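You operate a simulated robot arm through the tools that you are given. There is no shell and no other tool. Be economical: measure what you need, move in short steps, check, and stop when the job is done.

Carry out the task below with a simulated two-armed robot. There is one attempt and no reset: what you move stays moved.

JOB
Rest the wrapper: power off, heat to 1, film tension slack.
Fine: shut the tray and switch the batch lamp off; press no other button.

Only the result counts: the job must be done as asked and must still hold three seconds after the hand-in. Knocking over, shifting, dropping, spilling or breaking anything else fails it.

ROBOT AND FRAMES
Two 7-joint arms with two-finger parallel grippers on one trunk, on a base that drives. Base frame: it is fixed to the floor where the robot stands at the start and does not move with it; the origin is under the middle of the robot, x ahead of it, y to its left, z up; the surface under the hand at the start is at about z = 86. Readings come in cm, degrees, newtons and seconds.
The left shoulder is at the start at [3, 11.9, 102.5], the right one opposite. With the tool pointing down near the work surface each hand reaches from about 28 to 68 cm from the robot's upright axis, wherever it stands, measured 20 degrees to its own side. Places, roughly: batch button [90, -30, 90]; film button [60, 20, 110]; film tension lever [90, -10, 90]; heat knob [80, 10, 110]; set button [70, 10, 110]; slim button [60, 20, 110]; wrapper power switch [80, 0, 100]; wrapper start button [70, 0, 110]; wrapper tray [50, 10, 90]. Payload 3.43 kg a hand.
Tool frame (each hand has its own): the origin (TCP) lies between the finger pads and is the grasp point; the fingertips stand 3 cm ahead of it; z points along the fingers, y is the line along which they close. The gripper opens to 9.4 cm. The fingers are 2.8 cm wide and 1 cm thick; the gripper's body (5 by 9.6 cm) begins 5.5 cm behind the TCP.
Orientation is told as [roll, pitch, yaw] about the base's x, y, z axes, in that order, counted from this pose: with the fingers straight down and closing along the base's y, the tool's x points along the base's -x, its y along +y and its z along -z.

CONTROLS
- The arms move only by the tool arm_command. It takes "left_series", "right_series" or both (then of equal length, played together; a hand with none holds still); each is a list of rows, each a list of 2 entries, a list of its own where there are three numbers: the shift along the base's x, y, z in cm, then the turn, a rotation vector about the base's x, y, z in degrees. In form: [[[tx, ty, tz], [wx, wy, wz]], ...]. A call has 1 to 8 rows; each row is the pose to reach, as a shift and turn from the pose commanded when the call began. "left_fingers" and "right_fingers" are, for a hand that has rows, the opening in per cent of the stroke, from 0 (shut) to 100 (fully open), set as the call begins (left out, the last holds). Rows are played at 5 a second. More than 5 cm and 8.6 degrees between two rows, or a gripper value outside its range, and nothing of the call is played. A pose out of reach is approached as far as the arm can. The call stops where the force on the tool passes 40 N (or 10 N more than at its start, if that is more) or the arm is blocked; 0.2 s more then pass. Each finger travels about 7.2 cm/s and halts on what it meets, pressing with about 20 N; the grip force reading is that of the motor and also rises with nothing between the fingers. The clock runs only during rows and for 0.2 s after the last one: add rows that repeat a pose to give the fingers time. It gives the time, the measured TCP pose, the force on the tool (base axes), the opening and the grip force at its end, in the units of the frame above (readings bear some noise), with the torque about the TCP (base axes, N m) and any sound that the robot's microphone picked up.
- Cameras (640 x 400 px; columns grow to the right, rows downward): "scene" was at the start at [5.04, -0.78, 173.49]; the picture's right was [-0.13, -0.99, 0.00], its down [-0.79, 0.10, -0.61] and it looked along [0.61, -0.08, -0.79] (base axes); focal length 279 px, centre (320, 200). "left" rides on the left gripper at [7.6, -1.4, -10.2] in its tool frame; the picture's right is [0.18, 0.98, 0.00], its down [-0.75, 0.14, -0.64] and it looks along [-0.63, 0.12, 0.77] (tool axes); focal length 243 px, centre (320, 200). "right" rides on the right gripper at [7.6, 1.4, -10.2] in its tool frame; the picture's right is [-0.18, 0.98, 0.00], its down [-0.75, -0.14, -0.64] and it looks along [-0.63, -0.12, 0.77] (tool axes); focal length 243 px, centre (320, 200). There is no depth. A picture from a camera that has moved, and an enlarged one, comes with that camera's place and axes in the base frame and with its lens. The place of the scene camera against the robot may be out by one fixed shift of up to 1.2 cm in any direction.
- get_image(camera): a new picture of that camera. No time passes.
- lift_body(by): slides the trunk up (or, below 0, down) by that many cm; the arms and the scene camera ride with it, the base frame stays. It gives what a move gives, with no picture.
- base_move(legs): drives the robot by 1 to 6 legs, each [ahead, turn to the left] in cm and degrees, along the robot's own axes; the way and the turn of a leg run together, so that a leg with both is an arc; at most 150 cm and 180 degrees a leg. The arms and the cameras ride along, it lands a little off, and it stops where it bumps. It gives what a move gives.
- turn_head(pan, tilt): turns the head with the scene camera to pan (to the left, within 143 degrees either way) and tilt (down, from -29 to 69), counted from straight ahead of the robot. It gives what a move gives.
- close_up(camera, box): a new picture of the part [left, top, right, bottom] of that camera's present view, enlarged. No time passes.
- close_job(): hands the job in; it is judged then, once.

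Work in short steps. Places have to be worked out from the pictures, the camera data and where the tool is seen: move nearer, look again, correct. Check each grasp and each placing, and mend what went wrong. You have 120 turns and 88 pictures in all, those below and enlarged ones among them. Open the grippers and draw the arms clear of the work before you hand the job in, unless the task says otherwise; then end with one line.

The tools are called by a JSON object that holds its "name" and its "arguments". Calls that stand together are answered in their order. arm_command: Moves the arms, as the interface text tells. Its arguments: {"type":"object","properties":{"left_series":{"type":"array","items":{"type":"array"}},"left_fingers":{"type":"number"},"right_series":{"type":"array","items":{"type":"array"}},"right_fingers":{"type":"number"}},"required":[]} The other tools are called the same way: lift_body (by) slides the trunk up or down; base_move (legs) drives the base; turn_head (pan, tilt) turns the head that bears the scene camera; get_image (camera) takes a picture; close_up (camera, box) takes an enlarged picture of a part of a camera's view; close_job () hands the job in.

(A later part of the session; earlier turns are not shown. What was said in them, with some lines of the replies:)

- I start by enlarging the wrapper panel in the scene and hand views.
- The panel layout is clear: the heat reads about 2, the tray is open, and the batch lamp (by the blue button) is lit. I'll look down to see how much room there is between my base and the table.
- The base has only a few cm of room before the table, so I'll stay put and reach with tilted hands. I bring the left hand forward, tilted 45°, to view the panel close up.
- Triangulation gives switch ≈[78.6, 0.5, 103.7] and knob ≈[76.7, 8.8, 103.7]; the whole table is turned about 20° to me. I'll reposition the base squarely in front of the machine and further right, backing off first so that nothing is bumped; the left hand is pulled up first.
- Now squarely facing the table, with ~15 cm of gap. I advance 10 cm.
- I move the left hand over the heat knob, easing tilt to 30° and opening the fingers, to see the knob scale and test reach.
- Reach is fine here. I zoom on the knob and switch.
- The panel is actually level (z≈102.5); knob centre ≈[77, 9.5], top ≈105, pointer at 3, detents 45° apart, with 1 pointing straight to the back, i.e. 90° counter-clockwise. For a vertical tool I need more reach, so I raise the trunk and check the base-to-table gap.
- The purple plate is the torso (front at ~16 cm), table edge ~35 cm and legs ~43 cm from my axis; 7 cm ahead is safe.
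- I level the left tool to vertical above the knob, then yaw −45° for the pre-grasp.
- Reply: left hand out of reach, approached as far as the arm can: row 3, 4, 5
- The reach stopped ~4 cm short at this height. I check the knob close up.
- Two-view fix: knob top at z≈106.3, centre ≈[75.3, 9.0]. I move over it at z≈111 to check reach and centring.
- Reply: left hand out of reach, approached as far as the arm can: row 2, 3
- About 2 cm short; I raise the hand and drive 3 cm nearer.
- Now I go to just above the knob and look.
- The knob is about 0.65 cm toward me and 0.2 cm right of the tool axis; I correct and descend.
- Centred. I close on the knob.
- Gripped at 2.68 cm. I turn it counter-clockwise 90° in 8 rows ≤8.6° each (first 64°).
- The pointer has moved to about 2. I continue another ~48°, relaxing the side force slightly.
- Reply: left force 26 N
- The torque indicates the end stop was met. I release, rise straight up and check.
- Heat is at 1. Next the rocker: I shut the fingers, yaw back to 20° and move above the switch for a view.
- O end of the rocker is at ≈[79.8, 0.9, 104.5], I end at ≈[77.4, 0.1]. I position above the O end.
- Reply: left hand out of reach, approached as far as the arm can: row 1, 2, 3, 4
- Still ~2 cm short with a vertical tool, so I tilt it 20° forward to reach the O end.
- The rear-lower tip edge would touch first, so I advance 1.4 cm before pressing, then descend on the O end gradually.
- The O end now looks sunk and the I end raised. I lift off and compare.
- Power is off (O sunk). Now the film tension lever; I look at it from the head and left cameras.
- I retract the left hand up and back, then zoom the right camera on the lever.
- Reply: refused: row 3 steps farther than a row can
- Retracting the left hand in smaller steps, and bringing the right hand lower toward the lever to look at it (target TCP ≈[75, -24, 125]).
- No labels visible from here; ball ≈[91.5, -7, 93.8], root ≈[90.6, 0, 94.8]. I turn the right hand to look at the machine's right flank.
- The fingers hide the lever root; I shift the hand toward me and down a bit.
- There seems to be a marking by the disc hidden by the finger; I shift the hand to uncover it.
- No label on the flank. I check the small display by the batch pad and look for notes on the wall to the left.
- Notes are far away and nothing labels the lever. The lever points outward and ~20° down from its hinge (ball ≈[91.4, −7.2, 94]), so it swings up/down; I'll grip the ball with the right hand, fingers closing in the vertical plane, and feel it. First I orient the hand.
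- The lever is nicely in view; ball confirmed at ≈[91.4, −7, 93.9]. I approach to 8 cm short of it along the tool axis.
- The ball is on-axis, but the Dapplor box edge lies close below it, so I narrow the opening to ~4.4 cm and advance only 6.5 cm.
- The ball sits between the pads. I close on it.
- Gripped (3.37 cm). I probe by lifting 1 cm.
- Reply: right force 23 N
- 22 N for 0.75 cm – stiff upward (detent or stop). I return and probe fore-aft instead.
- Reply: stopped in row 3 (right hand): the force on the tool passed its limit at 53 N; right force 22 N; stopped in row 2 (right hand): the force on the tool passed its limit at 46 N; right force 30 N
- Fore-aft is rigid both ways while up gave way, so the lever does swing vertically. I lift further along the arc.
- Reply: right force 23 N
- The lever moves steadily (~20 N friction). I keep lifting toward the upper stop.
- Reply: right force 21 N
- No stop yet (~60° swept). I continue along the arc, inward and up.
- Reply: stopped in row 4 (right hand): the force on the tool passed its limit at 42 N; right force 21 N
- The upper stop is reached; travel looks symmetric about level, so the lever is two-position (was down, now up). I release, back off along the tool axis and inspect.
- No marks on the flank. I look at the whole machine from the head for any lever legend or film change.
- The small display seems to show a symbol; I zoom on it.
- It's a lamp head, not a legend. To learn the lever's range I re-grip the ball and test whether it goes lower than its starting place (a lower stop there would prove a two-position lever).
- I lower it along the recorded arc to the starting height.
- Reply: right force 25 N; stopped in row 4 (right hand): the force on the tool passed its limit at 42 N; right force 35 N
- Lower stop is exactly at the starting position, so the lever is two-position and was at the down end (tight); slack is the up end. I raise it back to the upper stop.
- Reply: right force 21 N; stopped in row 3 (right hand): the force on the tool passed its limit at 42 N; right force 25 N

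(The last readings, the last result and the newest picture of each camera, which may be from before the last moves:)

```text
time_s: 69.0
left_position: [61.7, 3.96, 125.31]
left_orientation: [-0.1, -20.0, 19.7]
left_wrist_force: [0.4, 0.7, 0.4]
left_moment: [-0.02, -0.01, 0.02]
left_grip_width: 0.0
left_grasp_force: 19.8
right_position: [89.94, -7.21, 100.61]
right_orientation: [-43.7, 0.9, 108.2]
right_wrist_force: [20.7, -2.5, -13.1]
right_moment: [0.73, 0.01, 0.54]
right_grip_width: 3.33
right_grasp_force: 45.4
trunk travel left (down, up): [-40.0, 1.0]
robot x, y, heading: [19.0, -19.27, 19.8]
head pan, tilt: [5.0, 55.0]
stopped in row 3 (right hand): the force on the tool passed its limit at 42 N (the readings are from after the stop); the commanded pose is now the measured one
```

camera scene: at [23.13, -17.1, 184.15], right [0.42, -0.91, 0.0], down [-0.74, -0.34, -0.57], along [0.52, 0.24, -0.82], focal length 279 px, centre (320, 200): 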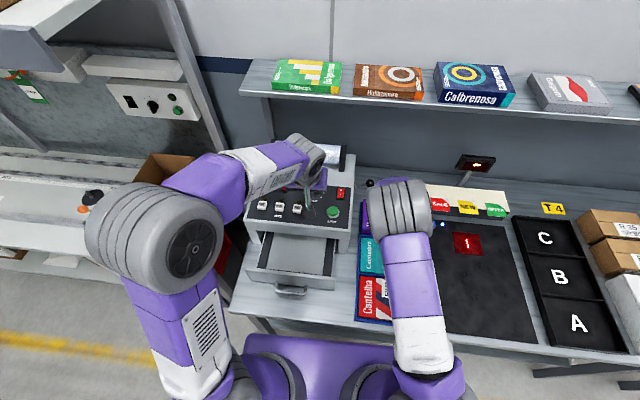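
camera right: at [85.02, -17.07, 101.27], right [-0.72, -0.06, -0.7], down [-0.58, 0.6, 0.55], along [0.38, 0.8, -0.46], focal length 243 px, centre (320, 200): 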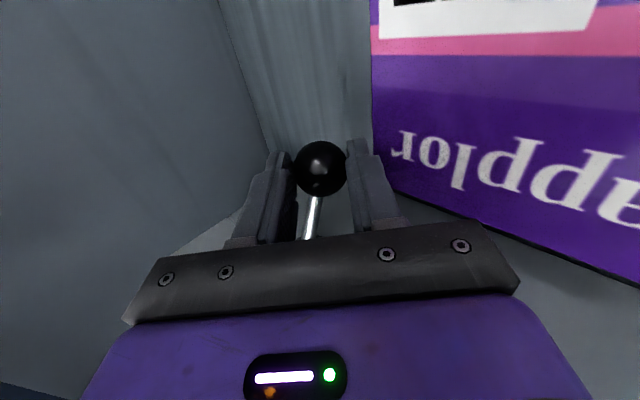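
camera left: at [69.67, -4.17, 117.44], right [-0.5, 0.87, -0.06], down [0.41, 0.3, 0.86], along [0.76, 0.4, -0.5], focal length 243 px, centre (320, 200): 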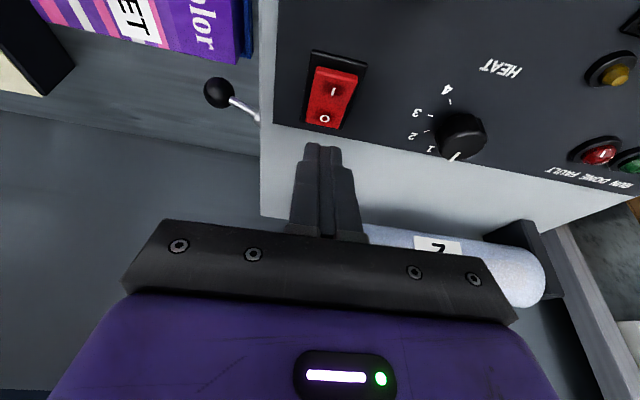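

At the upper stop again. I release and back off, and reorient the right hand for the batch button (≈[90.4, −33.8, 88]).

{"name": "arm_command", "arguments": {"right_series": [[[0, 0, 0], [0, 0, 0]], [[0, 0, 0], [0, 0, 0]], [[0, 0, 0], [0, 0, 0]]], "right_fingers": 60}}

{"name": "arm_command", "arguments": {"right_series": [[[-1.33, -0.48, 1.41], [0, 0, 0]], [[-2.66, -0.96, 2.83], [0, 0, 0]], [[-5, -2, 5.3], [0, 0, 0]], [[-7, -3.6, 7], [0, 0, 0]], [[-9, -6, 9], [0, 0, 0]]]}}

{"name": "close_up", "arguments": {"camera": "right", "box": [240, 80, 400, 180]}}

{"name": "arm_command", "arguments": {"right_series": [[[-0.5, -1, 0.5], [-2.6, 7.05, 0]], [[-1, -2, 1], [-5.1, 14.1, 0]], [[-1.5, -3, 1.5], [-7.7, 21.15, 0]], [[-2, -4, 2], [-10.3, 28.2, 0]], [[-2, -5, 3], [-12.8, 35.3, 0]], [[-2, -6, 4], [-15.2, 41.8, 0]]], "right_fingers": 0}}

```text
time_s: 69.8
left_position: [61.22, 3.78, 125.46]
left_orientation: [-0.1, -20.1, 19.8]
left_wrist_force: [0.0, 0.2, -0.2]
left_moment: [0.02, 0.0, -0.02]
left_grip_width: 0.0
left_grasp_force: 20.3
right_position: [89.63, -7.03, 100.94]
right_orientation: [-44.0, 0.7, 108.5]
right_wrist_force: [-0.1, -0.3, 0.3]
right_moment: [0.02, 0.02, 0.01]
right_grip_width: 5.65
right_grasp_force: 0.0
trunk travel left (down, up): [-40.0, 1.0]
robot x, y, heading: [18.99, -19.42, 19.7]
head pan, tilt: [5.0, 55.0]
```

```text
time_s: 71.0
left_position: [61.3, 3.61, 125.45]
left_orientation: [-0.1, -20.1, 19.8]
left_wrist_force: [0.5, -0.1, -0.2]
left_moment: [-0.03, -0.04, 0.03]
left_grip_width: 0.0
left_grasp_force: 20.4
right_position: [80.59, -13.18, 110.03]
right_orientation: [-43.8, 0.7, 108.5]
right_wrist_force: [0.3, -0.2, -0.5]
right_moment: [0.03, 0.0, 0.01]
right_grip_width: 5.65
right_grasp_force: 0.1
trunk travel left (down, up): [-40.0, 1.0]
robot x, y, heading: [18.89, -19.33, 19.6]
head pan, tilt: [5.0, 55.0]
```

```text
4.00 times, centred on (320, 130) of right
camera zoom: at [75.23, -22.78, 116.57], right [-0.73, -0.06, -0.68], down [-0.57, 0.61, 0.55], along [0.39, 0.79, -0.48], focal length 970 px, centre (320, 480)
```

zoom: 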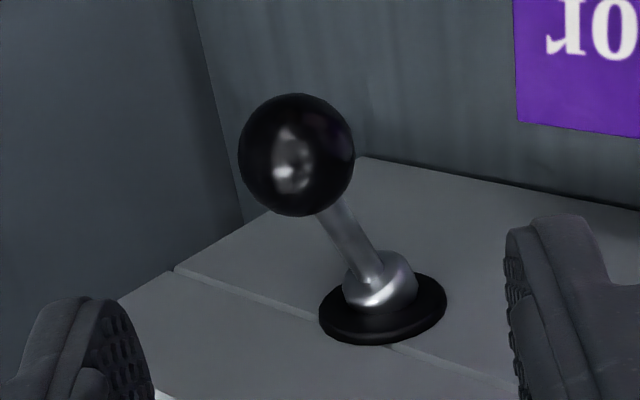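

```text
time_s: 72.4
left_position: [61.29, 3.73, 125.43]
left_orientation: [0.1, -20.1, 19.7]
left_wrist_force: [-0.5, -0.1, 0.1]
left_moment: [-0.03, -0.02, 0.03]
left_grip_width: 0.0
left_grasp_force: 20.4
right_position: [78.65, -18.98, 113.82]
right_orientation: [0.7, 1.4, 109.5]
right_wrist_force: [0.9, -0.2, -0.7]
right_moment: [-0.01, -0.01, -0.02]
right_grip_width: 0.01
right_grasp_force: 20.0
trunk travel left (down, up): [-40.0, 1.0]
robot x, y, heading: [18.85, -19.37, 20.0]
head pan, tilt: [5.0, 55.0]
```

Lever is up. Now I yaw the right hand back and move over toward the batch button.

{"name": "arm_command", "arguments": {"right_series": [[[0, -1.5, 0], [0, 0, -8]], [[0, -3, 0], [0, 0, -16]], [[0, -4.5, 0], [0, 0, -24]], [[0, -6, 0], [0, 0, -32]], [[0, -7.5, 0], [0, 0, -40]], [[0, -9, 0], [0, 0, -48]]]}}

{"name": "arm_command", "arguments": {"right_series": [[[0, -0.5, 0], [0, 0, -8]], [[0, -1, 0], [0, 0, -16]], [[0, -1.5, 0], [0, 0, -24]], [[0, -2, 0], [0, 0, -32]], [[0, -2.5, 0], [0, 0, -40]], [[0, -3, 0], [0, 0, -42]]]}}

{"name": "arm_command", "arguments": {"right_series": [[[0.5, 0, -1], [2.7, -7.5, 0]], [[1, 0, -2], [5.5, -15, 0]], [[1.5, 0, -3], [8.2, -22.6, 0]], [[2, -0.5, -4], [10.3, -28.2, 0]], [[2, -0.5, -4], [10.3, -28.2, 0]]]}}

{"name": "get_image", "arguments": {"camera": "right"}}

```text
time_s: 73.8
left_position: [61.37, 3.73, 125.38]
left_orientation: [0.0, -20.1, 19.8]
left_wrist_force: [0.6, 0.1, -0.3]
left_moment: [0.0, -0.01, 0.02]
left_grip_width: 0.03
left_grasp_force: 20.0
right_position: [78.54, -27.88, 113.86]
right_orientation: [0.7, 1.7, 61.2]
right_wrist_force: [0.3, 0.3, 0.1]
right_moment: [-0.01, 0.0, 0.02]
right_grip_width: 0.0
right_grasp_force: 20.1
trunk travel left (down, up): [-40.0, 1.0]
robot x, y, heading: [18.67, -18.93, 19.8]
head pan, tilt: [5.0, 55.0]
```

```text
time_s: 75.2
left_position: [61.3, 3.66, 125.49]
left_orientation: [0.0, -20.1, 19.8]
left_wrist_force: [0.4, -0.8, 0.0]
left_moment: [0.01, -0.02, -0.01]
left_grip_width: 0.0
left_grasp_force: 19.1
right_position: [78.71, -31.09, 113.73]
right_orientation: [0.5, 1.5, 19.3]
right_wrist_force: [-0.4, 0.6, -0.4]
right_moment: [-0.01, 0.04, 0.02]
right_grip_width: 0.01
right_grasp_force: 20.0
trunk travel left (down, up): [-40.0, 1.0]
robot x, y, heading: [18.53, -18.95, 19.9]
head pan, tilt: [5.0, 55.0]
```

```text
time_s: 76.4
left_position: [61.26, 3.95, 125.47]
left_orientation: [-0.2, -20.0, 19.8]
left_wrist_force: [0.4, -0.2, 0.6]
left_moment: [0.0, -0.01, -0.04]
left_grip_width: 0.0
left_grasp_force: 19.4
right_position: [80.55, -31.48, 109.92]
right_orientation: [0.9, -28.5, 19.2]
right_wrist_force: [-0.4, -0.1, -0.2]
right_moment: [0.0, -0.01, -0.02]
right_grip_width: 0.0
right_grasp_force: 20.4
trunk travel left (down, up): [-40.0, 1.0]
robot x, y, heading: [18.63, -19.27, 19.8]
head pan, tilt: [5.0, 55.0]
```

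```text
28 pictures are left
camera right: at [69.23, -33.97, 115.39], right [-0.18, 0.98, 0.1], down [0.39, -0.02, 0.92], along [0.9, 0.21, -0.37], focal length 243 px, centre (320, 200)
```

right: 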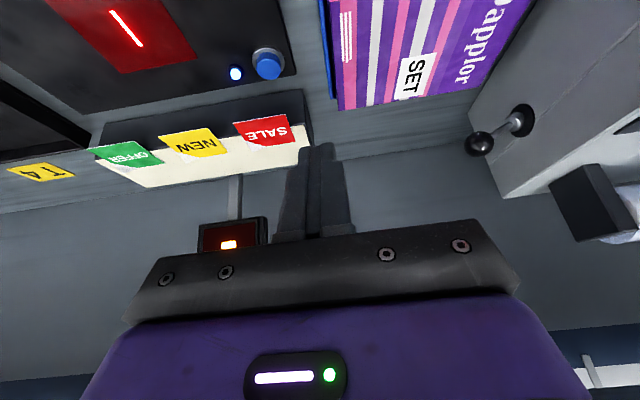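

Button re-measured at ≈[90.4, −33.8]. I move the closed fingertip to hover ~4 cm above it.

{"name": "arm_command", "arguments": {"right_series": [[[2, -0.5, -2.8], [0, 0, 0]], [[4, -1, -5.6], [0, 0, 0]], [[6, -1.5, -8.4], [0, 0, 0]], [[8, -2, -11.2], [0, 0, 0]], [[9.85, -2.3, -13.9], [0, 0, 0]], [[9.85, -2.3, -13.9], [0, 0, 0]]]}}

{"name": "get_image", "arguments": {"camera": "right"}}

```text
time_s: 77.8
left_position: [61.06, 3.83, 125.46]
left_orientation: [0.0, -20.1, 19.8]
left_wrist_force: [-0.2, 0.6, -0.5]
left_moment: [0.01, -0.03, 0.01]
left_grip_width: 0.01
left_grasp_force: 20.3
right_position: [90.51, -33.74, 95.94]
right_orientation: [0.9, -28.4, 19.4]
right_wrist_force: [-0.1, 0.2, 0.2]
right_moment: [0.0, 0.03, -0.01]
right_grip_width: 0.01
right_grasp_force: 20.0
trunk travel left (down, up): [-40.0, 1.0]
robot x, y, heading: [18.87, -19.2, 19.7]
head pan, tilt: [5.0, 55.0]
```

```text
27 pictures are left
camera right: at [79.13, -36.29, 101.42], right [-0.18, 0.98, 0.1], down [0.39, -0.02, 0.92], along [0.9, 0.21, -0.38], focal length 243 px, centre (320, 200)
```

right: 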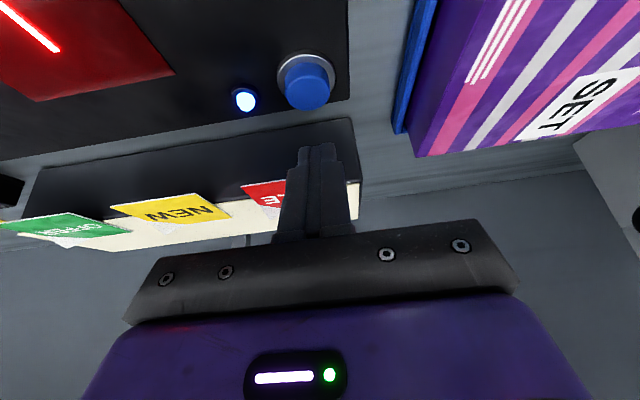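

The fingertip lines up. I press down gently in small steps.

{"name": "arm_command", "arguments": {"right_series": [[[0.2, 0, -2], [0, 0, 0]], [[0.2, 0, -3], [0, 0, 0]], [[0.2, 0, -3.5], [0, 0, 0]], [[0.2, 0, -3.9], [0, 0, 0]], [[0.2, 0, -4.2], [0, 0, 0]]]}}

{"name": "get_image", "arguments": {"camera": "right"}}

```text
time_s: 79.0
left_position: [61.25, 3.84, 125.48]
left_orientation: [-0.1, -20.1, 19.8]
left_wrist_force: [-0.5, -0.4, -0.5]
left_moment: [0.0, -0.02, 0.01]
left_grip_width: 0.0
left_grasp_force: 19.8
right_position: [90.62, -33.79, 91.85]
right_orientation: [0.8, -28.5, 19.3]
right_wrist_force: [-0.7, 0.1, 1.6]
right_moment: [-0.02, 0.01, 0.01]
right_grip_width: 0.0
right_grasp_force: 19.8
trunk travel left (down, up): [-40.0, 1.0]
robot x, y, heading: [18.59, -19.1, 19.6]
head pan, tilt: [5.0, 55.0]
```

```text
26 pictures are left
camera right: at [79.32, -36.33, 97.34], right [-0.18, 0.98, 0.1], down [0.39, -0.02, 0.92], along [0.9, 0.21, -0.37], focal length 243 px, centre (320, 200)
```

right: 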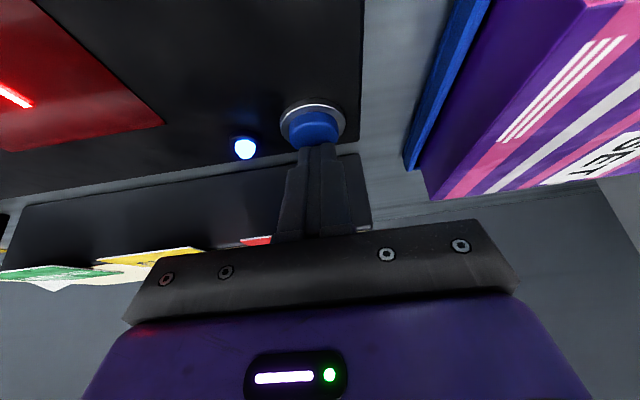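

In light contact at the button's far half; I lift a hair, shift 0.5 cm nearer and press.

{"name": "arm_command", "arguments": {"right_series": [[[0, 0, 0.4], [0, 0, 0]], [[-0.55, -0.15, 0.4], [0, 0, 0]], [[-0.55, -0.15, -0.1], [0, 0, 0]], [[-0.55, -0.15, -0.4], [0, 0, 0]], [[-0.55, -0.15, -0.7], [0, 0, 0]], [[-0.55, -0.15, -0.9], [0, 0, 0]]]}}

{"name": "get_image", "arguments": {"camera": "right"}}

```text
time_s: 80.4
left_position: [61.23, 3.86, 125.56]
left_orientation: [-0.1, -20.1, 19.9]
left_wrist_force: [-0.1, 0.4, -0.3]
left_moment: [-0.01, 0.01, -0.03]
left_grip_width: 0.01
left_grasp_force: 19.8
right_position: [90.03, -33.96, 90.92]
right_orientation: [1.0, -28.5, 19.3]
right_wrist_force: [-2.6, -0.3, 6.4]
right_moment: [-0.01, 0.05, 0.01]
right_grip_width: 0.0
right_grasp_force: 20.3
trunk travel left (down, up): [-40.0, 1.0]
robot x, y, heading: [18.88, -18.96, 20.1]
head pan, tilt: [5.0, 55.0]
heard: click
```

```text
25 pictures are left
camera right: at [78.73, -36.52, 96.52], right [-0.18, 0.98, 0.1], down [0.39, -0.02, 0.92], along [0.9, 0.2, -0.37], focal length 243 px, centre (320, 200)
```

right: 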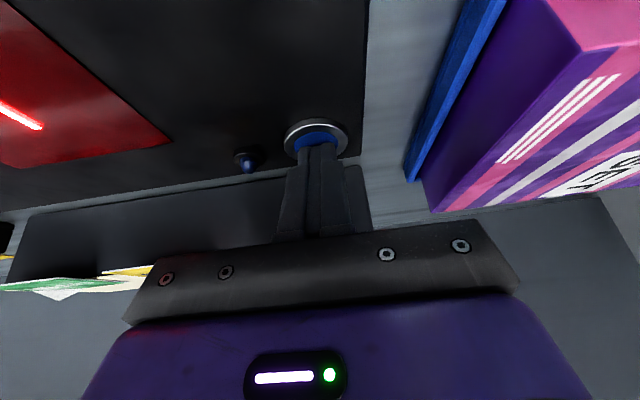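

Click heard and the batch lamp went out. I withdraw the right hand upward and back.

{"name": "arm_command", "arguments": {"right_series": [[[0, 0, 1.5], [0, 0, 0]], [[-1, 0, 5], [0, 0, 0]], [[-3, 0, 9], [0, 0, 0]], [[-5, 0, 13], [0, 0, 0]], [[-7, 0, 17], [0, 0, 0]], [[-10, 0, 20], [0, 0, 0]], [[-13, -1, 23], [0, 0, 0]]]}}

{"name": "get_image", "arguments": {"camera": "right"}}

{"name": "get_image", "arguments": {"camera": "left"}}

{"name": "get_image", "arguments": {"camera": "scene"}}

```text
time_s: 82.0
left_position: [61.03, 3.63, 125.52]
left_orientation: [-0.2, -20.1, 19.8]
left_wrist_force: [0.1, -0.1, 0.2]
left_moment: [0.0, -0.06, 0.0]
left_grip_width: 0.0
left_grasp_force: 20.6
right_position: [76.87, -34.95, 114.07]
right_orientation: [0.8, -28.4, 19.3]
right_wrist_force: [-1.2, -1.1, 0.2]
right_moment: [0.0, -0.01, 0.02]
right_grip_width: 0.0
right_grasp_force: 19.7
trunk travel left (down, up): [-40.0, 1.0]
robot x, y, heading: [19.16, -19.17, 19.8]
head pan, tilt: [5.0, 55.0]
```

```text
24 pictures are left
camera right: at [65.57, -37.57, 119.58], right [-0.18, 0.98, 0.1], down [0.39, -0.02, 0.92], along [0.9, 0.2, -0.38], focal length 243 px, centre (320, 200)
```

right: 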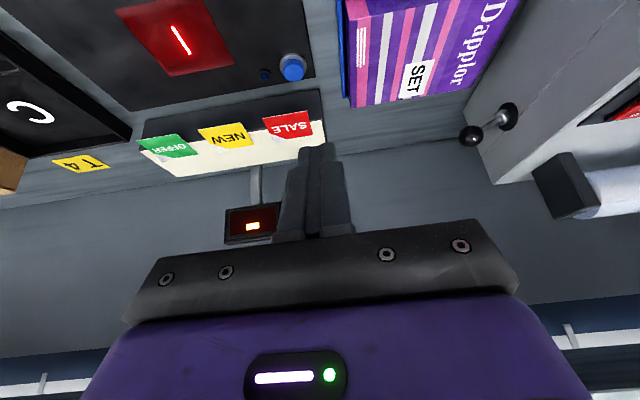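

```text
23 pictures are left
camera left: at [51.61, -1.28, 132.52], right [-0.49, 0.87, -0.06], down [0.41, 0.3, 0.86], along [0.77, 0.4, -0.5], focal length 243 px, centre (320, 200)
```

left: 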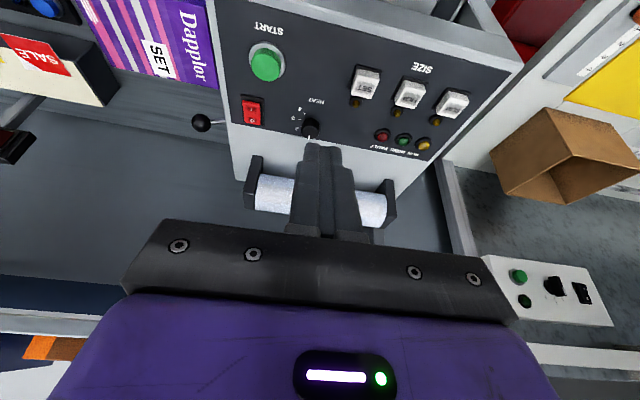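

```text
22 pictures are left
camera scene: at [22.91, -17.19, 184.16], right [0.42, -0.91, 0.0], down [-0.74, -0.34, -0.57], along [0.52, 0.24, -0.82], focal length 279 px, centre (320, 200)
```

scene: 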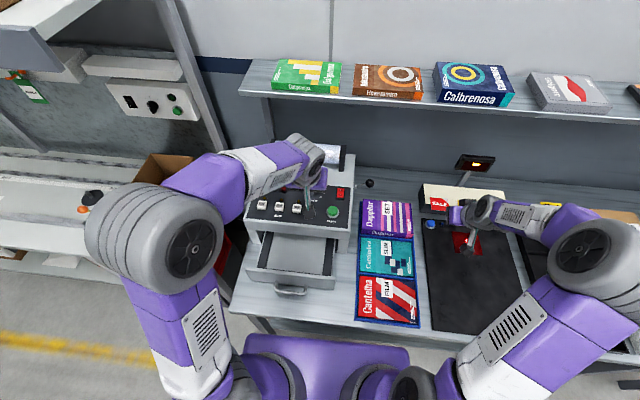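

Lamp off, lever up. Now the tray: its front is close to me (~34 cm), so I back up 14 cm to give the left arm room.

{"name": "base_move", "arguments": {"legs": [[-14, 0]]}}

{"name": "get_image", "arguments": {"camera": "left"}}

{"name": "get_image", "arguments": {"camera": "scene"}}

```text
time_s: 83.3
left_position: [48.32, -0.9, 125.35]
left_orientation: [0.0, -20.0, 19.7]
left_wrist_force: [0.8, 0.3, -0.2]
left_moment: [-0.03, 0.01, -0.01]
left_grip_width: 0.0
left_grasp_force: 19.5
right_position: [64.09, -39.75, 113.81]
right_orientation: [0.9, -28.5, 19.3]
right_wrist_force: [-0.4, 0.4, 0.2]
right_moment: [-0.01, 0.01, -0.03]
right_grip_width: 0.02
right_grasp_force: 19.9
trunk travel left (down, up): [-40.0, 1.0]
robot x, y, heading: [6.24, -23.83, 19.8]
head pan, tilt: [5.0, 55.0]
```

```text
21 pictures are left
camera left: at [38.78, -5.93, 132.43], right [-0.49, 0.87, -0.06], down [0.41, 0.3, 0.86], along [0.77, 0.4, -0.5], focal length 243 px, centre (320, 200)
```

left: 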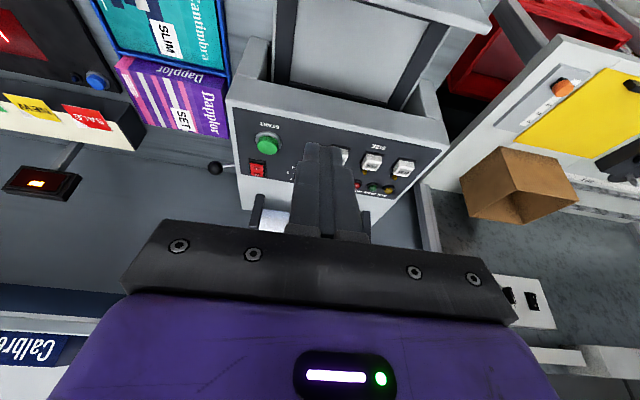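

```text
20 pictures are left
camera scene: at [10.15, -21.8, 184.14], right [0.42, -0.91, 0.0], down [-0.74, -0.34, -0.57], along [0.52, 0.24, -0.82], focal length 279 px, centre (320, 200)
```

scene: 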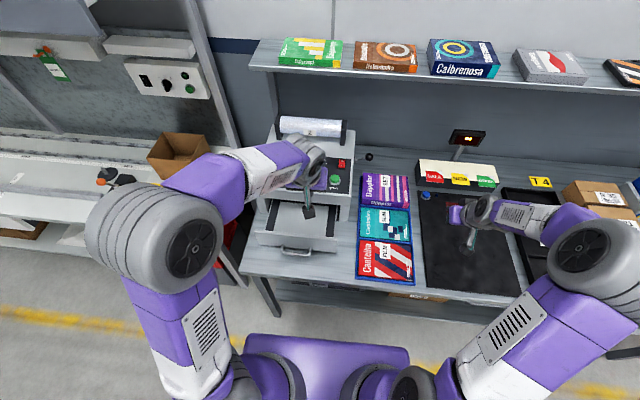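

Handle triangulated at ≈[44.8, 3.7, 90.4] (s≈43). I bring the left hand upright to a spot in front of it.

{"name": "arm_command", "arguments": {"left_series": [[[-2, 0.4, -2], [-1.7, 4.7, 0]], [[-4, 0.8, -4], [-3.4, 9.4, 0]], [[-6, 1.2, -7], [-5.1, 14.1, 0]], [[-8, 1.6, -11], [-6.84, 18.8, 0]], [[-10, 2, -15], [-6.84, 18.8, 0]], [[-10.4, 2, -19], [-6.84, 18.8, 0]], [[-10.4, 2, -19], [-6.84, 18.8, 0]]]}}

{"name": "get_image", "arguments": {"camera": "left"}}

```text
time_s: 84.9
left_position: [37.76, 1.17, 106.48]
left_orientation: [-0.2, -0.1, 19.8]
left_wrist_force: [0.4, -0.1, 0.5]
left_moment: [-0.01, 0.04, -0.02]
left_grip_width: 0.0
left_grasp_force: 20.0
right_position: [63.95, -39.58, 113.97]
right_orientation: [0.9, -28.5, 19.3]
right_wrist_force: [-0.5, 0.1, -0.6]
right_moment: [0.02, -0.05, -0.02]
right_grip_width: 0.01
right_grasp_force: 19.8
trunk travel left (down, up): [-40.0, 1.0]
robot x, y, heading: [5.51, -23.9, 19.6]
head pan, tilt: [5.0, 55.0]
```

```text
19 pictures are left
camera left: at [31.11, -2.86, 116.67], right [-0.51, 0.86, 0.0], down [0.66, 0.39, 0.64], along [0.56, 0.32, -0.77], focal length 243 px, centre (320, 200)
```

left: 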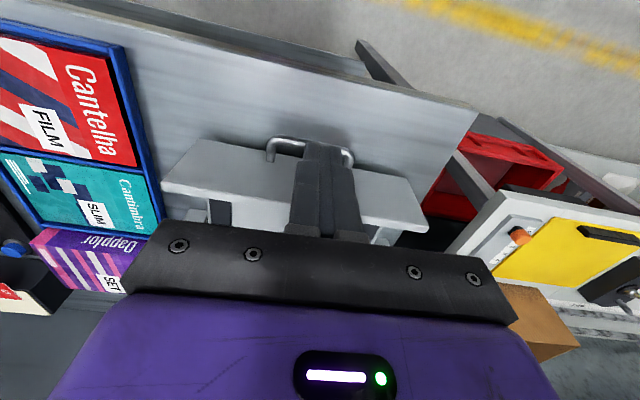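

Handle dead ahead, ~4 cm beyond the finger. I descend to handle height.

{"name": "arm_command", "arguments": {"left_series": [[[0, 0, -4], [0, 0, 0]], [[0, 0, -8], [0, 0, 0]], [[0, 0, -12], [0, 0, 0]], [[0, 0, -14.5], [0, 0, 0]], [[0, 0, -14.5], [0, 0, 0]]]}}

{"name": "get_image", "arguments": {"camera": "left"}}

```text
time_s: 86.1
left_position: [37.85, 1.03, 91.87]
left_orientation: [0.0, -0.1, 19.8]
left_wrist_force: [0.8, 0.8, 0.4]
left_moment: [-0.06, 0.01, 0.01]
left_grip_width: 0.02
left_grasp_force: 19.8
right_position: [64.0, -39.79, 114.12]
right_orientation: [1.0, -28.4, 19.3]
right_wrist_force: [-0.7, 0.2, -0.5]
right_moment: [0.04, -0.02, 0.0]
right_grip_width: 0.0
right_grasp_force: 19.9
trunk travel left (down, up): [-40.0, 1.0]
robot x, y, heading: [5.65, -24.0, 19.7]
head pan, tilt: [5.0, 55.0]
```

```text
18 pictures are left
camera left: at [31.17, -2.97, 102.16], right [-0.51, 0.86, 0.0], down [0.66, 0.39, 0.64], along [0.56, 0.32, -0.77], focal length 243 px, centre (320, 200)
```

left: 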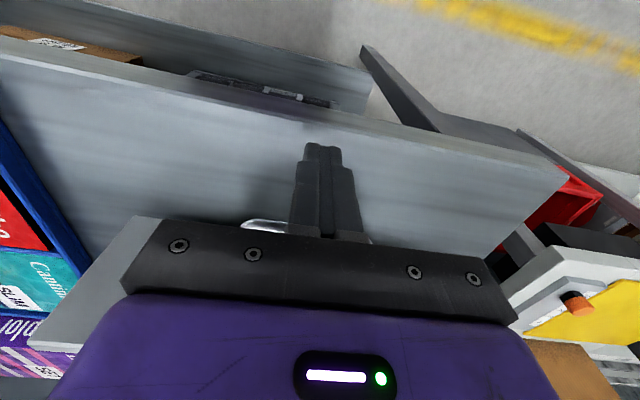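

Fingertip is ~3 cm above the table, in front of the handle. I push forward along the tray's axis.

{"name": "arm_command", "arguments": {"left_series": [[[1.88, 0.68, 0], [0, 0, 0]], [[3.76, 1.37, 0], [0, 0, 0]], [[5.17, 1.88, 0], [0, 0, 0]], [[6.58, 2.4, 0], [0, 0, 0]], [[8, 2.9, 0], [0, 0, 0]], [[9.4, 3.42, 0], [0, 0, 0]]]}}

{"name": "get_image", "arguments": {"camera": "scene"}}

```text
time_s: 87.5
left_position: [47.25, 4.5, 91.94]
left_orientation: [-0.1, -0.1, 19.8]
left_wrist_force: [0.9, -0.4, -0.4]
left_moment: [0.0, -0.01, 0.02]
left_grip_width: 0.0
left_grasp_force: 19.9
right_position: [63.98, -39.61, 114.0]
right_orientation: [0.9, -28.4, 19.3]
right_wrist_force: [0.4, 0.4, -1.2]
right_moment: [0.01, 0.01, 0.01]
right_grip_width: 0.0
right_grasp_force: 19.9
trunk travel left (down, up): [-40.0, 1.0]
robot x, y, heading: [6.09, -24.35, 19.7]
head pan, tilt: [5.0, 55.0]
```

```text
17 pictures are left
camera scene: at [10.11, -21.79, 184.15], right [0.42, -0.91, 0.0], down [-0.74, -0.34, -0.57], along [0.52, 0.24, -0.82], focal length 279 px, centre (320, 200)
```

scene: 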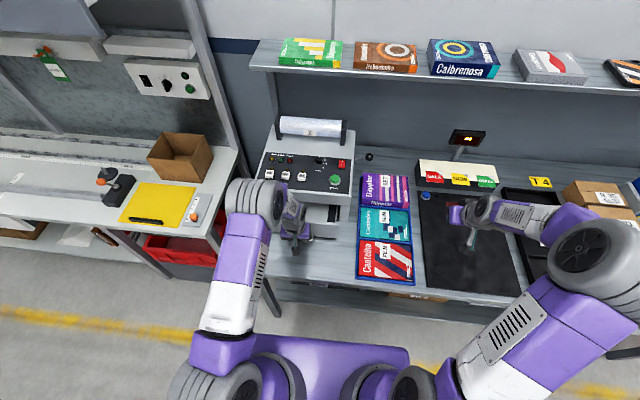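

The tray is sliding in with little force. I continue at a slower pace until it stops.

{"name": "arm_command", "arguments": {"left_series": [[[0.94, 0.34, 0], [0, 0, 0]], [[1.88, 0.68, 0], [0, 0, 0]], [[2.82, 1.03, 0], [0, 0, 0]], [[3.76, 1.37, 0], [0, 0, 0]], [[4.7, 1.71, 0], [0, 0, 0]], [[5.64, 2.05, 0], [0, 0, 0]]]}}

{"name": "close_up", "arguments": {"camera": "scene", "box": [225, 130, 385, 230]}}

```text
time_s: 88.9
left_position: [52.86, 6.42, 91.89]
left_orientation: [-0.1, 0.0, 19.7]
left_wrist_force: [-0.1, 0.6, 0.0]
left_moment: [-0.02, 0.0, 0.0]
left_grip_width: 0.02
left_grasp_force: 19.8
right_position: [64.15, -39.68, 113.88]
right_orientation: [0.9, -28.3, 19.3]
right_wrist_force: [-0.3, -0.3, -0.1]
right_moment: [-0.03, 0.02, -0.02]
right_grip_width: 0.0
right_grasp_force: 19.9
trunk travel left (down, up): [-40.0, 1.0]
robot x, y, heading: [5.58, -23.95, 19.7]
head pan, tilt: [5.0, 55.0]
```

```text
4.00 times, centred on (305, 180) of scene
camera zoom: at [10.09, -21.81, 184.15], right [0.42, -0.91, 0.0], down [-0.74, -0.34, -0.57], along [0.52, 0.24, -0.82], focal length 1117 px, centre (380, 280)
```

zoom: 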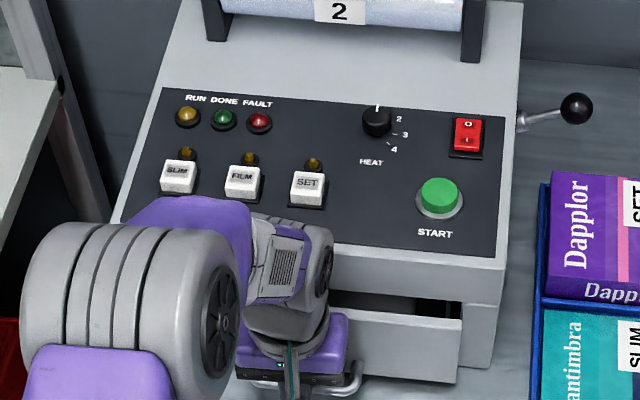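

About 4 cm to go. I keep pushing in 0.7 cm steps.

{"name": "arm_command", "arguments": {"left_series": [[[0.66, 0.24, 0], [0, 0, 0]], [[1.32, 0.48, 0], [0, 0, 0]], [[1.97, 0.72, 0], [0, 0, 0]], [[2.63, 0.96, 0], [0, 0, 0]], [[3.29, 1.2, 0], [0, 0, 0]]]}}

{"name": "close_up", "arguments": {"camera": "scene", "box": [225, 130, 385, 230]}}

```text
time_s: 90.0
left_position: [54.46, 6.95, 91.67]
left_orientation: [0.0, 1.9, 19.8]
left_wrist_force: [-23.5, -7.3, 33.4]
left_moment: [-0.19, 0.47, -0.01]
left_grip_width: 0.01
left_grasp_force: 19.8
right_position: [63.86, -39.63, 113.93]
right_orientation: [0.9, -28.4, 19.3]
right_wrist_force: [0.1, 0.6, -0.6]
right_moment: [0.02, 0.03, 0.0]
right_grip_width: 0.03
right_grasp_force: 19.8
trunk travel left (down, up): [-40.0, 1.0]
robot x, y, heading: [5.35, -23.6, 19.8]
head pan, tilt: [5.0, 55.0]
stopped in row 5 (left hand): the force on the tool passed its limit at 48 N (the readings are from after the stop); the commanded pose is now the measured one
```

```text
4.00 times, centred on (305, 180) of scene
camera zoom: at [9.84, -21.93, 184.17], right [0.42, -0.91, 0.0], down [-0.74, -0.34, -0.57], along [0.52, 0.24, -0.82], focal length 1117 px, centre (380, 280)
```

zoom: 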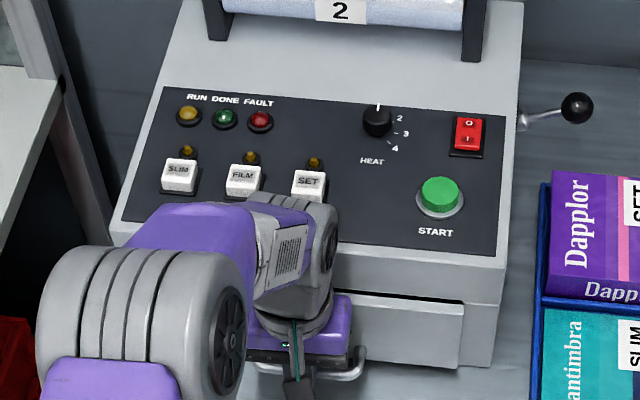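

The push ended with an upward load, probably the finger catching on the handle. I back off, raise, tilt the tool forward 40° and will push on the tray face above the handle instead.

{"name": "arm_command", "arguments": {"left_series": [[[-1.4, -0.5, 0], [0, 0, 0]], [[-4, -1.5, 0.5], [1, -2, 0]], [[-6, -2.2, 2.5], [4, -10.5, 0]], [[-6, -2.2, 4], [6.6, -18.5, 0]], [[-6, -2.2, 4], [9.3, -26, 0]], [[-6, -2.2, 4], [12, -33, 0]], [[-6, -2.2, 4], [14.3, -39.5, 0]], [[-6, -2.2, 4], [14.3, -39.5, 0]]]}}

{"name": "get_image", "arguments": {"camera": "left"}}

{"name": "close_up", "arguments": {"camera": "scene", "box": [225, 130, 385, 230]}}

```text
refused: row 3 steps farther than a row can; nothing moved
```

```text
14 pictures are left
camera left: at [48.17, 3.19, 102.13], right [-0.51, 0.86, 0.01], down [0.68, 0.4, 0.62], along [0.53, 0.32, -0.79], focal length 243 px, centre (320, 200)
```

left: 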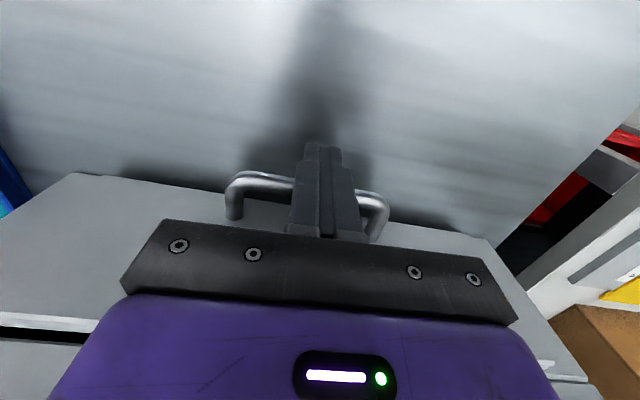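

```text
4.00 times, centred on (305, 180) of scene
camera zoom: at [9.84, -21.93, 184.17], right [0.42, -0.91, 0.0], down [-0.74, -0.34, -0.57], along [0.52, 0.24, -0.82], focal length 1117 px, centre (380, 280)
```

zoom: 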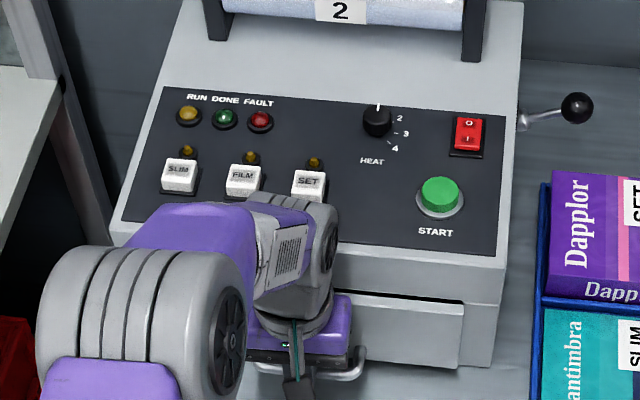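

A ~1 cm gap remains. I redo the back-off and tilt in smaller steps.

{"name": "arm_command", "arguments": {"left_series": [[[-1.4, -0.5, 0], [0, 0, 0]], [[-4, -1.5, 0.3], [0, 0, 0]], [[-6, -2.2, 1.5], [2.4, -6.6, 0]], [[-6, -2.2, 3], [4.9, -13.5, 0]], [[-6, -2.2, 4], [7.4, -20.3, 0]], [[-6, -2.2, 4], [9.8, -27, 0]], [[-6, -2.2, 4], [12.3, -33.8, 0]], [[-6, -2.2, 4], [14.3, -39.5, 0]]]}}

{"name": "get_image", "arguments": {"camera": "left"}}

```text
time_s: 91.8
left_position: [48.82, 5.0, 95.67]
left_orientation: [0.1, -40.7, 19.7]
left_wrist_force: [0.8, 0.0, -0.1]
left_moment: [0.0, 0.0, 0.04]
left_grip_width: 0.0
left_grasp_force: 20.2
right_position: [63.99, -39.69, 113.92]
right_orientation: [0.9, -28.4, 19.3]
right_wrist_force: [0.6, 0.4, 0.5]
right_moment: [0.02, 0.01, 0.0]
right_grip_width: 0.0
right_grasp_force: 19.5
trunk travel left (down, up): [-40.0, 1.0]
robot x, y, heading: [5.71, -24.18, 19.7]
head pan, tilt: [5.0, 55.0]
```

```text
12 pictures are left
camera left: at [37.67, -0.58, 98.42], right [-0.46, 0.88, -0.12], down [0.1, 0.18, 0.98], along [0.88, 0.44, -0.17], focal length 243 px, centre (320, 200)
```

left: 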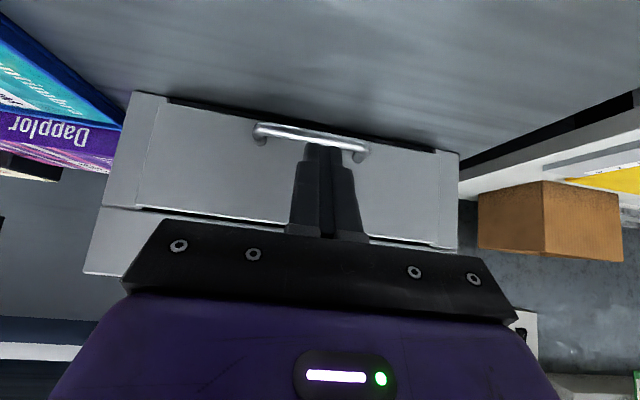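

Tray is nearly flush; I push with the tip on the face above the handle, slowing near contact.

{"name": "arm_command", "arguments": {"left_series": [[[1.88, 0.68, -0.3], [0, 0, 0]], [[3.76, 1.37, -0.5], [0, 0, 0]], [[5.17, 1.88, -0.5], [0, 0, 0]], [[6.1, 2.2, -0.5], [0, 0, 0]], [[6.8, 2.45, -0.5], [0, 0, 0]], [[7.5, 2.7, -0.5], [0, 0, 0]], [[8.2, 2.95, -0.5], [0, 0, 0]], [[8.9, 3.2, -0.5], [0, 0, 0]]]}}

{"name": "get_image", "arguments": {"camera": "left"}}

```text
time_s: 93.5
left_position: [56.47, 7.7, 94.85]
left_orientation: [0.1, -39.5, 19.6]
left_wrist_force: [-29.8, -9.5, 27.5]
left_moment: [0.06, -0.42, -0.08]
left_grip_width: 0.0
left_grasp_force: 20.2
right_position: [63.63, -39.73, 114.09]
right_orientation: [1.0, -28.5, 19.4]
right_wrist_force: [0.2, -0.3, -0.2]
right_moment: [0.02, 0.05, 0.0]
right_grip_width: 0.0
right_grasp_force: 20.1
trunk travel left (down, up): [-40.0, 1.0]
robot x, y, heading: [5.45, -24.01, 19.6]
head pan, tilt: [5.0, 55.0]
stopped in row 8 (left hand): the force on the tool passed its limit at 46 N (the readings are from after the stop); the commanded pose is now the measured one
```

```text
11 pictures are left
camera left: at [45.27, 2.1, 97.85], right [-0.47, 0.88, -0.12], down [0.12, 0.19, 0.97], along [0.88, 0.44, -0.19], focal length 243 px, centre (320, 200)
```

left: 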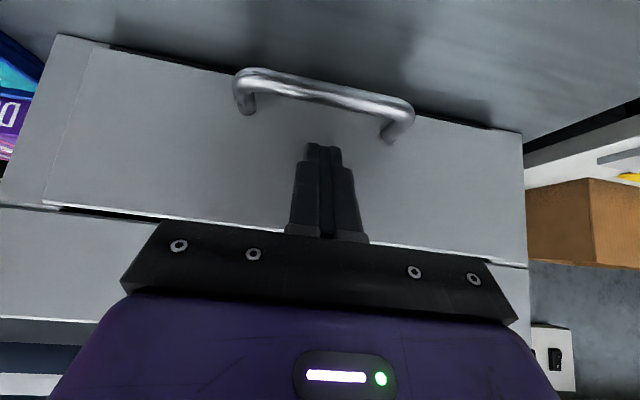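

Firm stop reached and the face looks flush. I withdraw the left hand and inspect.

{"name": "arm_command", "arguments": {"left_series": [[[-2, -0.7, 0.5], [0, 0, 0]], [[-5, -1.8, 2], [0, 0, 0]], [[-8, -2.9, 5], [0, 0, 0]], [[-11, -3.5, 8], [0, 0, 0]], [[-13, -3, 12], [0, 0, 0]], [[-14, 0, 15], [0, 0, 0]], [[-15, 4, 17], [0, 0, 0]], [[-15, 8, 19], [0, 0, 0]]]}}

{"name": "close_up", "arguments": {"camera": "scene", "box": [235, 130, 395, 230]}}

```text
time_s: 95.3
left_position: [41.66, 15.92, 113.66]
left_orientation: [0.2, -39.7, 19.7]
left_wrist_force: [-0.5, 0.6, -0.5]
left_moment: [0.03, 0.01, -0.02]
left_grip_width: 0.0
left_grasp_force: 20.0
right_position: [63.85, -39.48, 113.94]
right_orientation: [0.9, -28.4, 19.5]
right_wrist_force: [-0.9, 0.3, 0.6]
right_moment: [-0.03, 0.03, 0.0]
right_grip_width: 0.0
right_grasp_force: 19.7
trunk travel left (down, up): [-40.0, 1.0]
robot x, y, heading: [5.49, -24.0, 19.6]
head pan, tilt: [5.0, 55.0]
```

```text
4.00 times, centred on (315, 180) of scene
camera zoom: at [9.87, -21.75, 184.15], right [0.42, -0.91, 0.0], down [-0.74, -0.34, -0.57], along [0.52, 0.24, -0.82], focal length 1117 px, centre (340, 280)
```

zoom: 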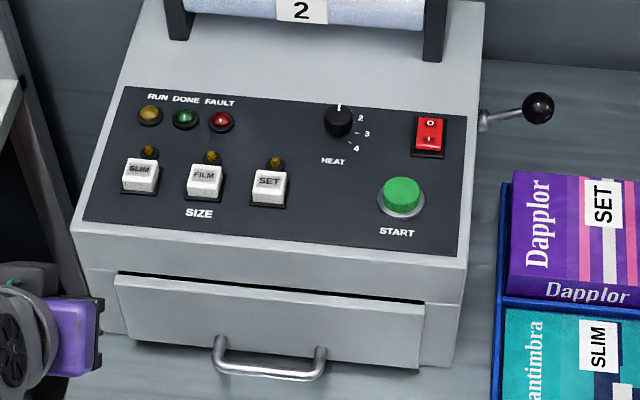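

{"name": "close_up", "arguments": {"camera": "scene", "box": [310, 185, 374, 225]}}

```text
10.00 times, centred on (342, 205) of scene
camera zoom: at [9.87, -21.75, 184.15], right [0.42, -0.91, 0.0], down [-0.74, -0.34, -0.57], along [0.52, 0.24, -0.82], focal length 2792 px, centre (100, 150)
```

zoom: 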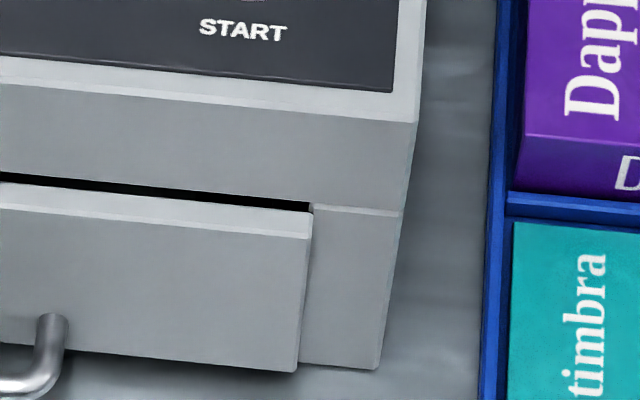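

The face back edge meets the front at the right; to be sure I push once more, slowly, near the face centre to confirm it is at its stop.

{"name": "arm_command", "arguments": {"left_series": [[[0, -4, -2], [0, 0, 0]], [[1, -8, -4], [0, 0, 0]], [[2, -11, -7], [0, 0, 0]], [[4, -11.5, -11], [0, 0, 0]], [[7, -11, -14.5], [0, 0, 0]], [[10, -9.9, -17.5], [0, 0, 0]], [[12.5, -9, -18.8], [0, 0, 0]]]}}

{"name": "arm_command", "arguments": {"left_series": [[[0.94, 0.34, 0], [0, 0, 0]], [[1.5, 0.55, 0], [0, 0, 0]], [[2.0, 0.73, 0], [0, 0, 0]], [[2.3, 0.84, 0], [0, 0, 0]], [[2.6, 0.95, 0], [0, 0, 0]], [[2.9, 1.06, 0], [0, 0, 0]], [[3.2, 1.16, 0], [0, 0, 0]], [[3.5, 1.27, 0], [0, 0, 0]]]}}

```text
time_s: 96.9
left_position: [54.36, 6.87, 94.86]
left_orientation: [0.1, -39.5, 19.7]
left_wrist_force: [-1.1, -0.2, -0.2]
left_moment: [-0.02, 0.0, -0.01]
left_grip_width: 0.0
left_grasp_force: 20.3
right_position: [63.9, -39.64, 114.06]
right_orientation: [1.0, -28.4, 19.3]
right_wrist_force: [0.4, -0.1, 0.2]
right_moment: [0.01, 0.01, 0.0]
right_grip_width: 0.0
right_grasp_force: 19.8
trunk travel left (down, up): [-40.0, 1.0]
robot x, y, heading: [5.57, -23.65, 20.0]
head pan, tilt: [5.0, 55.0]
```

```text
time_s: 98.5
left_position: [56.46, 7.7, 94.65]
left_orientation: [0.1, -38.6, 19.7]
left_wrist_force: [-26.4, -8.0, 21.5]
left_moment: [-0.09, -0.24, 0.0]
left_grip_width: 0.01
left_grasp_force: 20.2
right_position: [63.57, -39.77, 114.01]
right_orientation: [1.0, -28.5, 19.3]
right_wrist_force: [0.7, 0.2, 0.4]
right_moment: [0.01, 0.03, -0.01]
right_grip_width: 0.0
right_grasp_force: 20.4
trunk travel left (down, up): [-40.0, 1.0]
robot x, y, heading: [5.31, -23.81, 20.1]
head pan, tilt: [5.0, 55.0]
stopped in row 7 (left hand): the force on the tool passed its limit at 42 N (the readings are from after the stop); the commanded pose is now the measured one
```

Same firm stop, so the tray is shut. I withdraw both hands clear and open the grippers.

{"name": "arm_command", "arguments": {"left_series": [[[-2, -0.7, 0.5], [0, 0, 0]], [[-5, -1.8, 2], [0, 0, 0]], [[-8, -2.9, 5], [0, 0, 0]], [[-11, -3.5, 8], [0, 0, 0]], [[-13, -3, 12], [0, 0, 0]], [[-14, 0, 15], [0, 0, 0]], [[-15, 4, 17], [0, 0, 0]], [[-16, 8, 19], [0, 0, 0]]], "right_series": [[[-2, -1, 2], [0, 0, 0]], [[-4, -2, 4], [0, 0, 0]], [[-6, -3, 6], [0, 0, 0]], [[-8, -4, 8], [0, 0, 0]], [[-10, -5, 10], [0, 0, 0]], [[-12, -6, 12], [0, 0, 0]], [[-14, -6, 13], [0, 0, 0]], [[-16, -6, 14], [0, 0, 0]]]}}

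{"name": "arm_command", "arguments": {"left_series": [[[0, 0, 1], [0, 0, 0]], [[0, 0, 2], [0, 0, 0]], [[0, 0, 2], [0, 0, 0]], [[0, 0, 2], [0, 0, 0]]], "right_series": [[[0, 0, 1], [0, 0, 0]], [[0, 0, 2], [0, 0, 0]], [[0, 0, 2], [0, 0, 0]], [[0, 0, 2], [0, 0, 0]]], "left_fingers": 100, "right_fingers": 100}}

{"name": "get_image", "arguments": {"camera": "scene"}}

{"name": "close_up", "arguments": {"camera": "scene", "box": [235, 120, 395, 220]}}

```text
time_s: 100.3
left_position: [40.48, 15.91, 113.69]
left_orientation: [0.1, -38.9, 19.7]
left_wrist_force: [0.4, 0.8, 0.1]
left_moment: [-0.04, 0.0, -0.01]
left_grip_width: 0.0
left_grasp_force: 20.5
right_position: [47.7, -45.52, 128.07]
right_orientation: [0.9, -28.5, 19.4]
right_wrist_force: [0.2, 0.5, 0.3]
right_moment: [0.0, -0.03, 0.02]
right_grip_width: 0.0
right_grasp_force: 19.4
trunk travel left (down, up): [-40.0, 1.0]
robot x, y, heading: [5.5, -23.94, 20.0]
head pan, tilt: [5.0, 55.0]
```

```text
time_s: 101.3
left_position: [40.65, 15.79, 115.58]
left_orientation: [0.1, -38.9, 19.8]
left_wrist_force: [-0.5, -0.4, 0.6]
left_moment: [-0.02, -0.02, -0.01]
left_grip_width: 9.38
left_grasp_force: 0.0
right_position: [47.83, -45.58, 130.05]
right_orientation: [1.0, -28.3, 19.4]
right_wrist_force: [-1.3, -0.2, 0.0]
right_moment: [-0.03, -0.01, 0.0]
right_grip_width: 9.4
right_grasp_force: 0.0
trunk travel left (down, up): [-40.0, 1.0]
robot x, y, heading: [5.81, -23.96, 20.0]
head pan, tilt: [5.0, 55.0]
```

```text
8 pictures are left
camera scene: at [9.82, -21.87, 184.15], right [0.42, -0.91, 0.0], down [-0.74, -0.34, -0.57], along [0.52, 0.24, -0.82], focal length 279 px, centre (320, 200)
```

scene: 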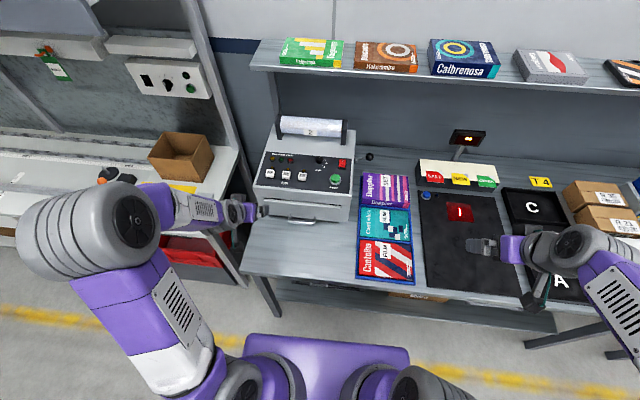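

```text
4.00 times, centred on (315, 170) of scene
camera zoom: at [9.82, -21.87, 184.15], right [0.42, -0.91, 0.0], down [-0.74, -0.34, -0.57], along [0.52, 0.24, -0.82], focal length 1117 px, centre (340, 320)
```

zoom: 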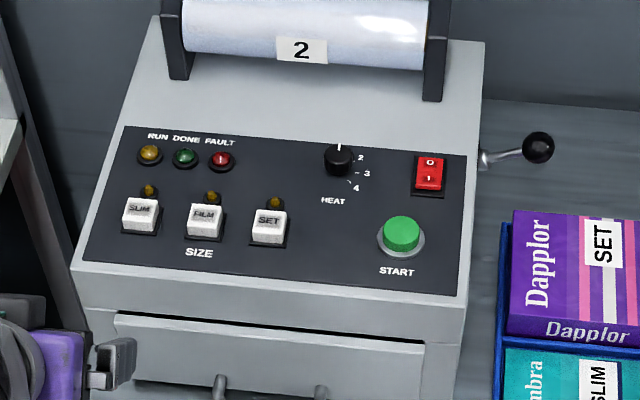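

The final view shows the tray shut, heat at 1, rocker on O, lever up, batch lamp dark and both hands clear. I hand in.

{"name": "close_job", "arguments": {}}

```text
The job is handed in.
```

I handed the job in with power off (rocker on O), heat at 1, tray shut, batch lamp off and no button pressed but the batch one; the tension lever is up, but nothing marks which end is slack, so I inferred it because the lever started at its lower stop.
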